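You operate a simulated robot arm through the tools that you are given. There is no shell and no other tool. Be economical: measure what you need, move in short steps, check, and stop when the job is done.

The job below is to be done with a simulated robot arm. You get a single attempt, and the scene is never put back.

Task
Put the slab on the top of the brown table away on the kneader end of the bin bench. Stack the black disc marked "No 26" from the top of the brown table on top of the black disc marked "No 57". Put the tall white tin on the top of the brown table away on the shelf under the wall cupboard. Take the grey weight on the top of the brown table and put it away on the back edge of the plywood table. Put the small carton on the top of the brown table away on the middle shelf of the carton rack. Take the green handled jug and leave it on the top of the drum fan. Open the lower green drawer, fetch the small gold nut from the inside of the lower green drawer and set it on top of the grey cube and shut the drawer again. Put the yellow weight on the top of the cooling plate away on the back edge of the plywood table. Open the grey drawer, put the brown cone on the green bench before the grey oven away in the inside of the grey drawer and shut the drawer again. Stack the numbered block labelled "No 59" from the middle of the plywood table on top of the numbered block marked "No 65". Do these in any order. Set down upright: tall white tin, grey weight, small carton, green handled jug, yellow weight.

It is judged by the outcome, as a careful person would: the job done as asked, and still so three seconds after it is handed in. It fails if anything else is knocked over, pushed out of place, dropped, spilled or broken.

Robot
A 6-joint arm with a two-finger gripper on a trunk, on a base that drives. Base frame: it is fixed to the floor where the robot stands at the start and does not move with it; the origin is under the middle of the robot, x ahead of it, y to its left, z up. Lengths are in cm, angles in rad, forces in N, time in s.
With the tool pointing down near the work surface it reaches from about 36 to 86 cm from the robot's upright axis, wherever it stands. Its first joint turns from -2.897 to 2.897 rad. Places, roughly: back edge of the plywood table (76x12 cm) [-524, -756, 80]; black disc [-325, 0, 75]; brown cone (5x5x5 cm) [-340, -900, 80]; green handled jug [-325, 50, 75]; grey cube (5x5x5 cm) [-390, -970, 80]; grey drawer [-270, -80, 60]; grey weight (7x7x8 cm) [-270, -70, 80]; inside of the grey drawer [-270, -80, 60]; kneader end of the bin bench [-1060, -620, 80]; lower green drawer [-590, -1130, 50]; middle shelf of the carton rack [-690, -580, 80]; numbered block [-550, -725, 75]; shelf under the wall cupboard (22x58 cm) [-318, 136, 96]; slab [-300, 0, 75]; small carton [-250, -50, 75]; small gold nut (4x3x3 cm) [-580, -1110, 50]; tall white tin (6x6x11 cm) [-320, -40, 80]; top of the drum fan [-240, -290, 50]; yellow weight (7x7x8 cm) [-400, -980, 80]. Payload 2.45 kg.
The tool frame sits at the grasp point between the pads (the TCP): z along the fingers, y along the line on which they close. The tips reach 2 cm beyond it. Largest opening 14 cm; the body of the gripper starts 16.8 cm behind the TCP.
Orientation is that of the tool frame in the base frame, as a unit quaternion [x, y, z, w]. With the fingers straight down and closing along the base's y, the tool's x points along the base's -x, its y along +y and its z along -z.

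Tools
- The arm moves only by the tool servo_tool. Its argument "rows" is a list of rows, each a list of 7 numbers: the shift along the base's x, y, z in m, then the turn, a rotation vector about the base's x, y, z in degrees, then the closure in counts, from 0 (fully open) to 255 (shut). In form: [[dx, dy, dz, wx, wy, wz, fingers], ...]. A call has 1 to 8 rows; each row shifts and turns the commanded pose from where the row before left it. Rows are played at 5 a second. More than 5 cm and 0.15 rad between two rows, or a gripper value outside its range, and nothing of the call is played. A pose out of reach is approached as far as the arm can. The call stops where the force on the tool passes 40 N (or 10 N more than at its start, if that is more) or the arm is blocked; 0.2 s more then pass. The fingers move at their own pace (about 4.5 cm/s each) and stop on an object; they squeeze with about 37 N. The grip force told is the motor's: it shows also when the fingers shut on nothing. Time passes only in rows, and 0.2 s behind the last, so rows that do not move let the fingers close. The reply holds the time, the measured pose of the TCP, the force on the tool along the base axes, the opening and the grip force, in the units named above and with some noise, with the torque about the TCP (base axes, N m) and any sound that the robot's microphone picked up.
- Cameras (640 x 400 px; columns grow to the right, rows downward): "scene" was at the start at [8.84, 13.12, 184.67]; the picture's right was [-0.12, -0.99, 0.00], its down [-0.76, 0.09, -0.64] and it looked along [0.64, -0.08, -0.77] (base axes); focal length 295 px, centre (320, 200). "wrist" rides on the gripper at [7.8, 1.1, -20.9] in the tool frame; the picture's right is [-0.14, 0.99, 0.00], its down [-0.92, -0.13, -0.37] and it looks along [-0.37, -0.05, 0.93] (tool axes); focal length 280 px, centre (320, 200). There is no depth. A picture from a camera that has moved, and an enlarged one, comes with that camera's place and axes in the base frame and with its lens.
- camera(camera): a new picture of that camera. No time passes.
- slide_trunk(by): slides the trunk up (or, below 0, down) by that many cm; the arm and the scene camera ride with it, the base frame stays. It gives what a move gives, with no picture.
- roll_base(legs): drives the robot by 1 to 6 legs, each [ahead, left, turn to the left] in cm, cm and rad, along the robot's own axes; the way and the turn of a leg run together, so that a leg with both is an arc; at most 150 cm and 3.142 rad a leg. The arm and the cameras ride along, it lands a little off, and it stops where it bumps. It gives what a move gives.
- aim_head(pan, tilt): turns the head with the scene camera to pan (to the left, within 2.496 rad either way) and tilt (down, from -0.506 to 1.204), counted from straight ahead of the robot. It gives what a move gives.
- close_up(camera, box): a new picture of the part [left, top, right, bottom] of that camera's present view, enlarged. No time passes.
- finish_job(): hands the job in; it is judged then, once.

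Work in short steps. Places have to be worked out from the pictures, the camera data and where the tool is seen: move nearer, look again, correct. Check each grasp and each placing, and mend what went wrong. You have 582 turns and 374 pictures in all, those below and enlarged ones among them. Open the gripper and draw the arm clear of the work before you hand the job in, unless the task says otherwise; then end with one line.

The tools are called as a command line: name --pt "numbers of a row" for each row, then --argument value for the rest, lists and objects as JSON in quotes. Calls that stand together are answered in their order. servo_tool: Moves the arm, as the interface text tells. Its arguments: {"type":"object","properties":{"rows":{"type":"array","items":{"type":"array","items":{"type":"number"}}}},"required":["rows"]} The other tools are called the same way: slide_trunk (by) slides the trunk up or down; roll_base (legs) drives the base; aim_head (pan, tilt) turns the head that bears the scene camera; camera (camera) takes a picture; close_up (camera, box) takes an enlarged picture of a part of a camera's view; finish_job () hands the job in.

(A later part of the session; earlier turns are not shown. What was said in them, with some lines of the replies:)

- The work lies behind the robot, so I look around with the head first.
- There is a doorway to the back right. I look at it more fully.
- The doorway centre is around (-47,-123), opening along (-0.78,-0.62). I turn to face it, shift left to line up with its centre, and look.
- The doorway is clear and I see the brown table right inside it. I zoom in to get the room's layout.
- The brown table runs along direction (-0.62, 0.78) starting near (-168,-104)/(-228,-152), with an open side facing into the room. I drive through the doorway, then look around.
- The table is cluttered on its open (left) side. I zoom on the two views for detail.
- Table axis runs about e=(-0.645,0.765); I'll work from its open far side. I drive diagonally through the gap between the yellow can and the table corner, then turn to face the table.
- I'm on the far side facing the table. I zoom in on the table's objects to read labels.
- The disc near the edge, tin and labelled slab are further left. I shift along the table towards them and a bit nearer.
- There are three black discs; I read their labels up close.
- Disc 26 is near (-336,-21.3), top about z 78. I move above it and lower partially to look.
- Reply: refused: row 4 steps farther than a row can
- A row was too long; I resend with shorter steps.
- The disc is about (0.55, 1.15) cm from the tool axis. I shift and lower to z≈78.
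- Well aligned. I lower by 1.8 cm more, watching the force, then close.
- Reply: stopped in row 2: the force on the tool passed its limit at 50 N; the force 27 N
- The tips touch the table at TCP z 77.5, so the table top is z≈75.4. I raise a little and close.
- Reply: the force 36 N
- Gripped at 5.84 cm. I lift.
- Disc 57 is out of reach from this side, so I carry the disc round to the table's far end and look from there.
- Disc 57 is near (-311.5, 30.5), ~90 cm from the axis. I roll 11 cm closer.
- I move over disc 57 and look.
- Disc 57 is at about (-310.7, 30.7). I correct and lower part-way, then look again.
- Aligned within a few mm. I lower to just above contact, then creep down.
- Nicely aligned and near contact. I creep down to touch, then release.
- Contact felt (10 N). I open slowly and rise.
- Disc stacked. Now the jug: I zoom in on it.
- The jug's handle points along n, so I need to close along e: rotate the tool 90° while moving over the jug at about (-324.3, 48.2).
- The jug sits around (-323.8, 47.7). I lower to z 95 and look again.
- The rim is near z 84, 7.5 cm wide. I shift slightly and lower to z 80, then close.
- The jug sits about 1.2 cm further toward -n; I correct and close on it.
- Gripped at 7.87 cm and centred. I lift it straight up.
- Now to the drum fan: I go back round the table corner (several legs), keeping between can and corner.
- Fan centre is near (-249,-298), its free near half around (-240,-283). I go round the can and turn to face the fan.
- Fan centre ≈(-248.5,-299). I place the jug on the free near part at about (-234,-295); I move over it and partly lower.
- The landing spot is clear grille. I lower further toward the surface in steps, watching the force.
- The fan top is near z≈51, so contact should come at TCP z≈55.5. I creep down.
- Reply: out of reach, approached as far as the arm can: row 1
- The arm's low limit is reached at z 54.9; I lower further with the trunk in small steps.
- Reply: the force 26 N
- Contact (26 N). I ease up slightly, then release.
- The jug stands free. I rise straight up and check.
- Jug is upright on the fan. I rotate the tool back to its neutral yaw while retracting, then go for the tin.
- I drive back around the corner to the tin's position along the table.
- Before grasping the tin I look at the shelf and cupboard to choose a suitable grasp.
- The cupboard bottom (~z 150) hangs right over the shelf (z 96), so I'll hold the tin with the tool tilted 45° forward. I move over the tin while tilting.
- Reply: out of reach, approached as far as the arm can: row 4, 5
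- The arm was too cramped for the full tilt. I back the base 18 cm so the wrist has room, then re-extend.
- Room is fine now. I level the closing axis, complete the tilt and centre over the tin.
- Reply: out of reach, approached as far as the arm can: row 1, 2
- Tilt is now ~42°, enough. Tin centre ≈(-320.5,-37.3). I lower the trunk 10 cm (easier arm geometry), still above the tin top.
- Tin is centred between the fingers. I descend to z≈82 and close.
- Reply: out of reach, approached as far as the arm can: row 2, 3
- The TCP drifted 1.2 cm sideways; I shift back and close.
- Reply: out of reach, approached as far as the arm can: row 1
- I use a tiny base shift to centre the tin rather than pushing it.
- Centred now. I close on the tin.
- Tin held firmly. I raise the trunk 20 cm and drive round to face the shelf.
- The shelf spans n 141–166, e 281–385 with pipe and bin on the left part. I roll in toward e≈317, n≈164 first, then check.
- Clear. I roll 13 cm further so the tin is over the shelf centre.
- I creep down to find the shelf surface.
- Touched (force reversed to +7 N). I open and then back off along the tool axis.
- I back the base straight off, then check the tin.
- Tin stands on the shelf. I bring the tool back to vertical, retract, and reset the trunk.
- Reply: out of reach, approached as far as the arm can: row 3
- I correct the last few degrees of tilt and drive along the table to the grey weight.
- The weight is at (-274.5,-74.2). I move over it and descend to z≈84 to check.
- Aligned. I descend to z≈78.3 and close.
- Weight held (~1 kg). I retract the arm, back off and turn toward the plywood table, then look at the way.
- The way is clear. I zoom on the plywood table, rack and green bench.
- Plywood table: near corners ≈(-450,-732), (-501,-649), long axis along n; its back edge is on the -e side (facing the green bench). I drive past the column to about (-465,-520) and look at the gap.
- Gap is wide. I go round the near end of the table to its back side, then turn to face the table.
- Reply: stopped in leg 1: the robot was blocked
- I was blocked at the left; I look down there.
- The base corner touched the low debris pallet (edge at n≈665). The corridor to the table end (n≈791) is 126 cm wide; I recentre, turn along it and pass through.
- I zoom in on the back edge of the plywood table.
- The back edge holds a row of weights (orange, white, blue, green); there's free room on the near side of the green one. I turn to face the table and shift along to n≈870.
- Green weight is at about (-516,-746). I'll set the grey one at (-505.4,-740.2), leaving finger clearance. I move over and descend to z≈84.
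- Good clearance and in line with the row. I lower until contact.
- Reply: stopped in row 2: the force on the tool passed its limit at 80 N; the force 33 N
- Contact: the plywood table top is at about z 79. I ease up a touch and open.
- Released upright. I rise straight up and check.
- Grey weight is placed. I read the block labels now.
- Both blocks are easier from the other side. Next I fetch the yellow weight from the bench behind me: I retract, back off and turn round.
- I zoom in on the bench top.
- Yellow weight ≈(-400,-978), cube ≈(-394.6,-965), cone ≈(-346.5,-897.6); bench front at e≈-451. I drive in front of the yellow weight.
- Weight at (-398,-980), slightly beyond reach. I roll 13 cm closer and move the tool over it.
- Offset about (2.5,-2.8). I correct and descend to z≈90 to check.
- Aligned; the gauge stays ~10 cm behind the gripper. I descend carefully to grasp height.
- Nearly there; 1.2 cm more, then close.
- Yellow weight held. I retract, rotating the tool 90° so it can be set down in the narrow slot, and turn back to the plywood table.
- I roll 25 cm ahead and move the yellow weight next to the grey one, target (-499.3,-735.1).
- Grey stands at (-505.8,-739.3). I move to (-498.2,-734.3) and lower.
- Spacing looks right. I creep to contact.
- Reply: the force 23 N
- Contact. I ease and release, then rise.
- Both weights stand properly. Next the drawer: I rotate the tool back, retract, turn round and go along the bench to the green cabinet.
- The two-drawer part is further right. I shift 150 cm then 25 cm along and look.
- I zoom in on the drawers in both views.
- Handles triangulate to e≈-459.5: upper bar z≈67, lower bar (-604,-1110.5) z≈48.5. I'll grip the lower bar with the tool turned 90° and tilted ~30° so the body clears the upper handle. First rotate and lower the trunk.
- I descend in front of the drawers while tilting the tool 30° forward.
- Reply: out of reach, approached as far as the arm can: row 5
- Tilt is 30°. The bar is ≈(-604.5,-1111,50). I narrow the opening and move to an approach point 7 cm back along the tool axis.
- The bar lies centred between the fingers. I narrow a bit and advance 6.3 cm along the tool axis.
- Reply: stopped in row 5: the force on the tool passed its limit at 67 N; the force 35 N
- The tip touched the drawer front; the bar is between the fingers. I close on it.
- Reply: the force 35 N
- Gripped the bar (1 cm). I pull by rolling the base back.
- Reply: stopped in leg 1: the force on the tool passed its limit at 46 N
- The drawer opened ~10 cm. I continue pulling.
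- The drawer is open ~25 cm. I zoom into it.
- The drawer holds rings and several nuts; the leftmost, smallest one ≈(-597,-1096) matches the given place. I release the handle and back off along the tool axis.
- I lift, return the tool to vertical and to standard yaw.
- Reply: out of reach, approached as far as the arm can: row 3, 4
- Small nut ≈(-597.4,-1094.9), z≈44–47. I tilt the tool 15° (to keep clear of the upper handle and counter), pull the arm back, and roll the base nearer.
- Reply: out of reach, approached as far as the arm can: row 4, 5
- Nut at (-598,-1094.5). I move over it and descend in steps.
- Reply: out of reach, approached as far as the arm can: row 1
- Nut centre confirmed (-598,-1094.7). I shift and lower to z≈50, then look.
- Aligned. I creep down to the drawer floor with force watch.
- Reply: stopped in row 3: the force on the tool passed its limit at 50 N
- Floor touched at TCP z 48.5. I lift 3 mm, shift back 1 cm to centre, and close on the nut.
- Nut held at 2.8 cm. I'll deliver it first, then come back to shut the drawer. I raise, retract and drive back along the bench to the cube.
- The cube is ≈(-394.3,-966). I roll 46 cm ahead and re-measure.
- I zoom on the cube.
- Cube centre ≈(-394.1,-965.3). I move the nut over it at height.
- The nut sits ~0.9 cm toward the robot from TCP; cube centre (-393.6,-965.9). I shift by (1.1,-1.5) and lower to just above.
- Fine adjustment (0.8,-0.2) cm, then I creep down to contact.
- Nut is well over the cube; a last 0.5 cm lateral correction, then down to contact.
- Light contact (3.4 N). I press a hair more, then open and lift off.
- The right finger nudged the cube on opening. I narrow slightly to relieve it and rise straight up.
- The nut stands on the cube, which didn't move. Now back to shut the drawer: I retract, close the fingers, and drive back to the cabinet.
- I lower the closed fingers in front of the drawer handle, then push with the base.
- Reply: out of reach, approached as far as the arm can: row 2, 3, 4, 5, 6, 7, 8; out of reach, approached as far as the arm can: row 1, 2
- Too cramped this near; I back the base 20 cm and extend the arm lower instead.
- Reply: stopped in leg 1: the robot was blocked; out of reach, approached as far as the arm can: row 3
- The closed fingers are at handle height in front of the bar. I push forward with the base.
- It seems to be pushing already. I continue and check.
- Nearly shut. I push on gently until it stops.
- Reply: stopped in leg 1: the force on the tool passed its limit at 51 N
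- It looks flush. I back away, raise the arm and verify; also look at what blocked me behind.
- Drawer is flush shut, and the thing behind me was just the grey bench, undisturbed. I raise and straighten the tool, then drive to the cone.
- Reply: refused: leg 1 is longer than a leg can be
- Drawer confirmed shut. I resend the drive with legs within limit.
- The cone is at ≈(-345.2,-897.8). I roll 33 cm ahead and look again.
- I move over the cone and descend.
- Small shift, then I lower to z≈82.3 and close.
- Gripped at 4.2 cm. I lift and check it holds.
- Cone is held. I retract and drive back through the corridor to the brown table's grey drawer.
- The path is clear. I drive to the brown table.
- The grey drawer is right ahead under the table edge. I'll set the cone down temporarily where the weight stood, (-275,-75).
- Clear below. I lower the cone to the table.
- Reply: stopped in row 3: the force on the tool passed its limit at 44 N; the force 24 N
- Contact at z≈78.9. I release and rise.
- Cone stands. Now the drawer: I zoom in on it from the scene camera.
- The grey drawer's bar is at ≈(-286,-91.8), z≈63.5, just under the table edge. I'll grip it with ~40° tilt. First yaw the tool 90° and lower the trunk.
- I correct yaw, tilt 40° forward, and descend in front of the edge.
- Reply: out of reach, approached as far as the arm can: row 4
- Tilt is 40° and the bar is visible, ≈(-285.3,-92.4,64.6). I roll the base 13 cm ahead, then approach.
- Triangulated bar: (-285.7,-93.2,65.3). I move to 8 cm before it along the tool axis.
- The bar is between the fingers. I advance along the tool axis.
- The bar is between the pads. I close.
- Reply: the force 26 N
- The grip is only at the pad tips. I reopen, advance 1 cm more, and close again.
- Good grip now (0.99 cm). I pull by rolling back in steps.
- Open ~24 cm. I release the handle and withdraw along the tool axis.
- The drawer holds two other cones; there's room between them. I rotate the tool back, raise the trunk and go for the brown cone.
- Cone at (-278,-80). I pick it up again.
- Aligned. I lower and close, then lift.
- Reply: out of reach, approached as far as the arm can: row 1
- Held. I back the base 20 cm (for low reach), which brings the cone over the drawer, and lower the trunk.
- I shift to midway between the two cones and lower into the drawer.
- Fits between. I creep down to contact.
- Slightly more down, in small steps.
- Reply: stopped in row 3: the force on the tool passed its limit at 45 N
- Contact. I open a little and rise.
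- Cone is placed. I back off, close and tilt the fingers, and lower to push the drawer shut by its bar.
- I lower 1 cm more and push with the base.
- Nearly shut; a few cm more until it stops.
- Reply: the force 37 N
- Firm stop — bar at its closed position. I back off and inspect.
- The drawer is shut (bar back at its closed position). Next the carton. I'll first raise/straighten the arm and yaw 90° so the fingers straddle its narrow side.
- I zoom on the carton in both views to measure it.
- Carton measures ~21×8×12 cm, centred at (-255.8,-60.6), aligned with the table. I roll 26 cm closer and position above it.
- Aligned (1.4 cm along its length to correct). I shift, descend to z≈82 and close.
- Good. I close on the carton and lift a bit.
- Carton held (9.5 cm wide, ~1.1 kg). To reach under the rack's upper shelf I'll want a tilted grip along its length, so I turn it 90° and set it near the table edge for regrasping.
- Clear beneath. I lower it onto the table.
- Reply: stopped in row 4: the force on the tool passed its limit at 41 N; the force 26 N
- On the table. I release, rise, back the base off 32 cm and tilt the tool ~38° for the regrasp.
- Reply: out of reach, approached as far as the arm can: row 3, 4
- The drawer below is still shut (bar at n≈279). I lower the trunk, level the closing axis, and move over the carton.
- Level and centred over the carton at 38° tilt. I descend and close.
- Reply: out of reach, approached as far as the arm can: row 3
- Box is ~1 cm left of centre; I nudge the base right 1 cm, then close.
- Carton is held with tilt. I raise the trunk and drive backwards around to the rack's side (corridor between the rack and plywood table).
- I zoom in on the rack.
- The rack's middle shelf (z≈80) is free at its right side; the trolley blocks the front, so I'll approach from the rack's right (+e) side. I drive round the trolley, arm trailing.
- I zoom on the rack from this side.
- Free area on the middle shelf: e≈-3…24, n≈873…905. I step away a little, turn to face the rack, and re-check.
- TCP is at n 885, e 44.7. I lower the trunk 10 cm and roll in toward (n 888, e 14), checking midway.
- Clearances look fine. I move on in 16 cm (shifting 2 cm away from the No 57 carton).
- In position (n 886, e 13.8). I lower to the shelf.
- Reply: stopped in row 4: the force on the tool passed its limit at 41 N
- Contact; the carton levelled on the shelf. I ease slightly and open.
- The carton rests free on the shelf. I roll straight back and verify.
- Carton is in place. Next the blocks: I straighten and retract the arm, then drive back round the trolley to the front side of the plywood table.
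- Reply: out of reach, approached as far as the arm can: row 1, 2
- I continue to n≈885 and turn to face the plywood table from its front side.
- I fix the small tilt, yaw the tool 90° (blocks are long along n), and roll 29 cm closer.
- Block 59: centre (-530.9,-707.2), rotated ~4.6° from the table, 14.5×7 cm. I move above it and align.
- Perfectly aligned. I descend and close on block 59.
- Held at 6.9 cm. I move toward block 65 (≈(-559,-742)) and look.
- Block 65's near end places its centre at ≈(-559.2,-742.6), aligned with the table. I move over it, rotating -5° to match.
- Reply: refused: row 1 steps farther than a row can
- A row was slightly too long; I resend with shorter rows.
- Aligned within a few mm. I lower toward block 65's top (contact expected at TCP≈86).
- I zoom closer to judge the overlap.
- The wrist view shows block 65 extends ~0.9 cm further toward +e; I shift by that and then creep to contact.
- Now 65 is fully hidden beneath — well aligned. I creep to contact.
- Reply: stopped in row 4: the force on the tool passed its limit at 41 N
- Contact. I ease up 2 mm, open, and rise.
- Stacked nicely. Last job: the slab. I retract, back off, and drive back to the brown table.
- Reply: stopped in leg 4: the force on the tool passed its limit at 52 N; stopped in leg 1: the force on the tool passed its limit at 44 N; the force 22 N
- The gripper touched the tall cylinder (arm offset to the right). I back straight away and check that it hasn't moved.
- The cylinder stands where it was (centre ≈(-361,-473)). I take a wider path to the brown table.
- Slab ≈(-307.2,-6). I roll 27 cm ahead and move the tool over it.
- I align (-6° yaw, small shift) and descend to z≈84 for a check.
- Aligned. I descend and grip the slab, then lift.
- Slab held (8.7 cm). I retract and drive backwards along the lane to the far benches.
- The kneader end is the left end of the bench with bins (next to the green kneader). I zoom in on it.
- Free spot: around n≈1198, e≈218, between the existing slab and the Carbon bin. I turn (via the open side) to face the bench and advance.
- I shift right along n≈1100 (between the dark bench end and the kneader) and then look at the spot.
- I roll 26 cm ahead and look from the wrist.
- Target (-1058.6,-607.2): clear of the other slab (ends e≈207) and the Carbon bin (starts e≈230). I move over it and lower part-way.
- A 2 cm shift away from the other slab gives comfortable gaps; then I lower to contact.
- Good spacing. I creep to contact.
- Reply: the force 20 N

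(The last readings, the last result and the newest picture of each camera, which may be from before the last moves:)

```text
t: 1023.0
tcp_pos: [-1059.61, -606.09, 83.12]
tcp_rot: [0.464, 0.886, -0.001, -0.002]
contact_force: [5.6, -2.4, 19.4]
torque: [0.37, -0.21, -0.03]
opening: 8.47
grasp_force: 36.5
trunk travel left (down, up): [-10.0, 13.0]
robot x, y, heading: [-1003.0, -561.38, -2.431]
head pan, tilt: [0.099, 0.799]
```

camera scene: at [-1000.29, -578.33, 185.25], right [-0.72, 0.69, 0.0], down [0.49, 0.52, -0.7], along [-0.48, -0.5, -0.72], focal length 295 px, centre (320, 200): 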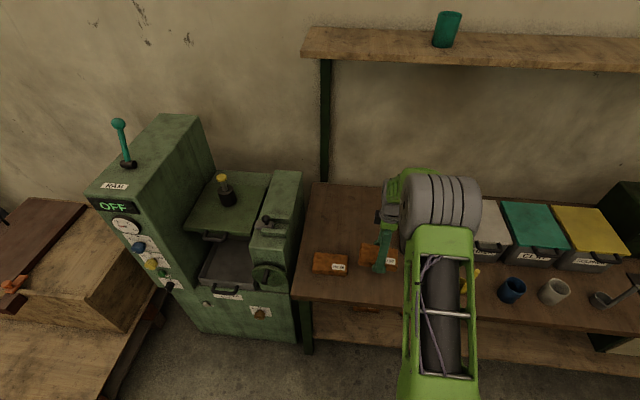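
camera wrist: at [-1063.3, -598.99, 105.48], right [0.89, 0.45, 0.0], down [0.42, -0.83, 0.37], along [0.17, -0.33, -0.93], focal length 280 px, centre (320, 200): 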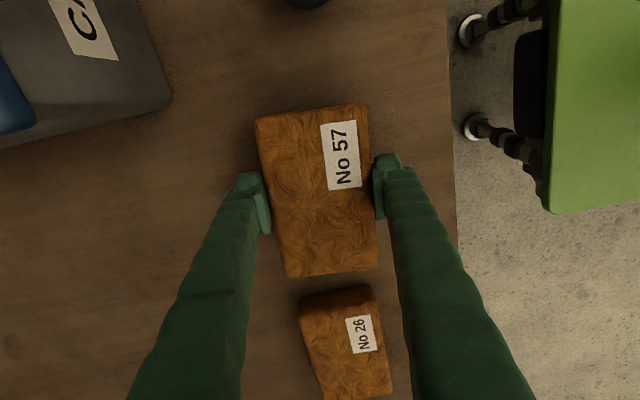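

Contact. I release and rise.

servo_tool --pt "0 0 0.002 0 0 0 160" --pt "0 0 0 0 0 0 90" --pt "0 0 0 0 0 0 55" --pt "0 0 0 0 0 0 55" --pt "0 0 0.03 0 0 0 55" --pt "0 0 0.05 0 0 0 55" --pt "0 0 0.05 0 0 0 55" --pt "0 0 0.05 0 0 0 55"

servo_tool --pt "0.035 0.03 0.01 0 0 0 0" --pt "0.035 0.03 0 0 0 0 0" --pt "0.035 0.03 0 0 0 0 0" --pt "0.035 0.03 0 0 0 0 0"

camera --camera "scene"

camera --camera "wrist"

```text
t: 1024.8
tcp_pos: [-1059.62, -605.87, 101.07]
tcp_rot: [0.464, 0.886, 0.001, -0.001]
contact_force: [0.4, 0.0, 0.2]
torque: [-0.04, 0.0, -0.02]
opening: 10.97
grasp_force: 0.0
trunk travel left (down, up): [-10.0, 13.0]
robot x, y, heading: [-1003.12, -561.49, -2.428]
head pan, tilt: [0.099, 0.799]
```

```text
t: 1025.8
tcp_pos: [-1045.7, -593.79, 102.22]
tcp_rot: [0.463, 0.886, 0.001, 0.0]
contact_force: [-0.3, -0.1, -0.2]
torque: [-0.03, 0.04, -0.04]
opening: 13.99
grasp_force: 0.0
trunk travel left (down, up): [-10.0, 13.0]
robot x, y, heading: [-1003.35, -561.57, -2.434]
head pan, tilt: [0.099, 0.799]
```

```text
81 pictures are left
camera scene: at [-1000.18, -578.23, 185.25], right [-0.72, 0.69, 0.0], down [0.49, 0.52, -0.7], along [-0.48, -0.51, -0.72], focal length 295 px, centre (320, 200)
```

scene: 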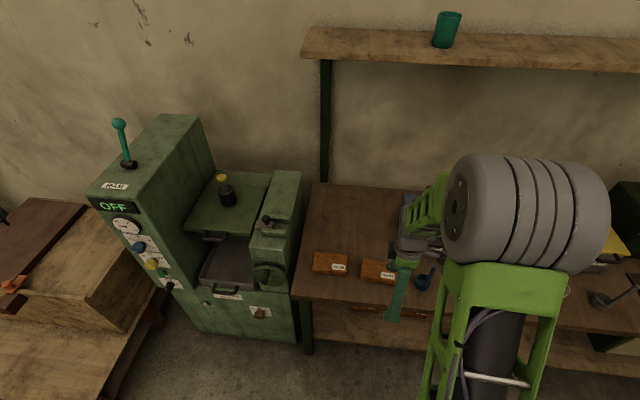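

```text
80 pictures are left
camera wrist: at [-1049.19, -586.77, 122.93], right [0.89, 0.45, 0.0], down [0.42, -0.83, 0.37], along [0.17, -0.33, -0.93], focal length 280 px, centre (320, 200)
```

wrist: 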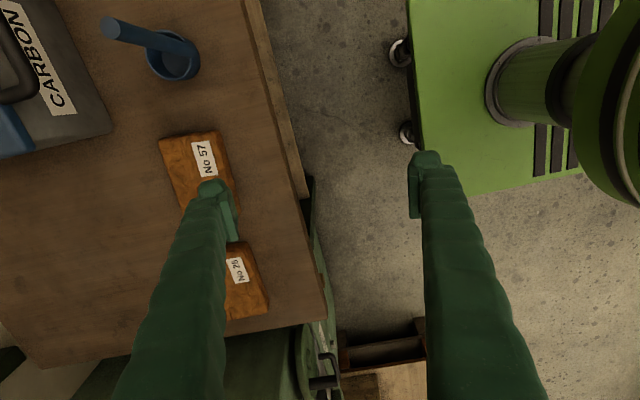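

The slab lies cleanly next to the other one. All ten jobs are done; I back the arm clear of the bench and hand in.

roll_base --legs '[[-20, 0, 0]]'

finish_job

```text
t: 1027.3
tcp_pos: [-1030.67, -580.8, 102.13]
tcp_rot: [0.463, 0.886, 0.001, 0.0]
contact_force: [-0.1, 0.3, 0.6]
torque: [-0.02, 0.04, 0.0]
opening: 14.0
grasp_force: 0.1
trunk travel left (down, up): [-10.0, 13.0]
robot x, y, heading: [-988.08, -548.31, -2.433]
head pan, tilt: [0.099, 0.799]
```

```text
The job is handed in.
```

All ten tasks are done and handed in; along the way the robot bumped the debris pallet, the grey bench and, with the gripper, the tall cylinder, and the pictures I took after each bump showed nothing moved or knocked over.
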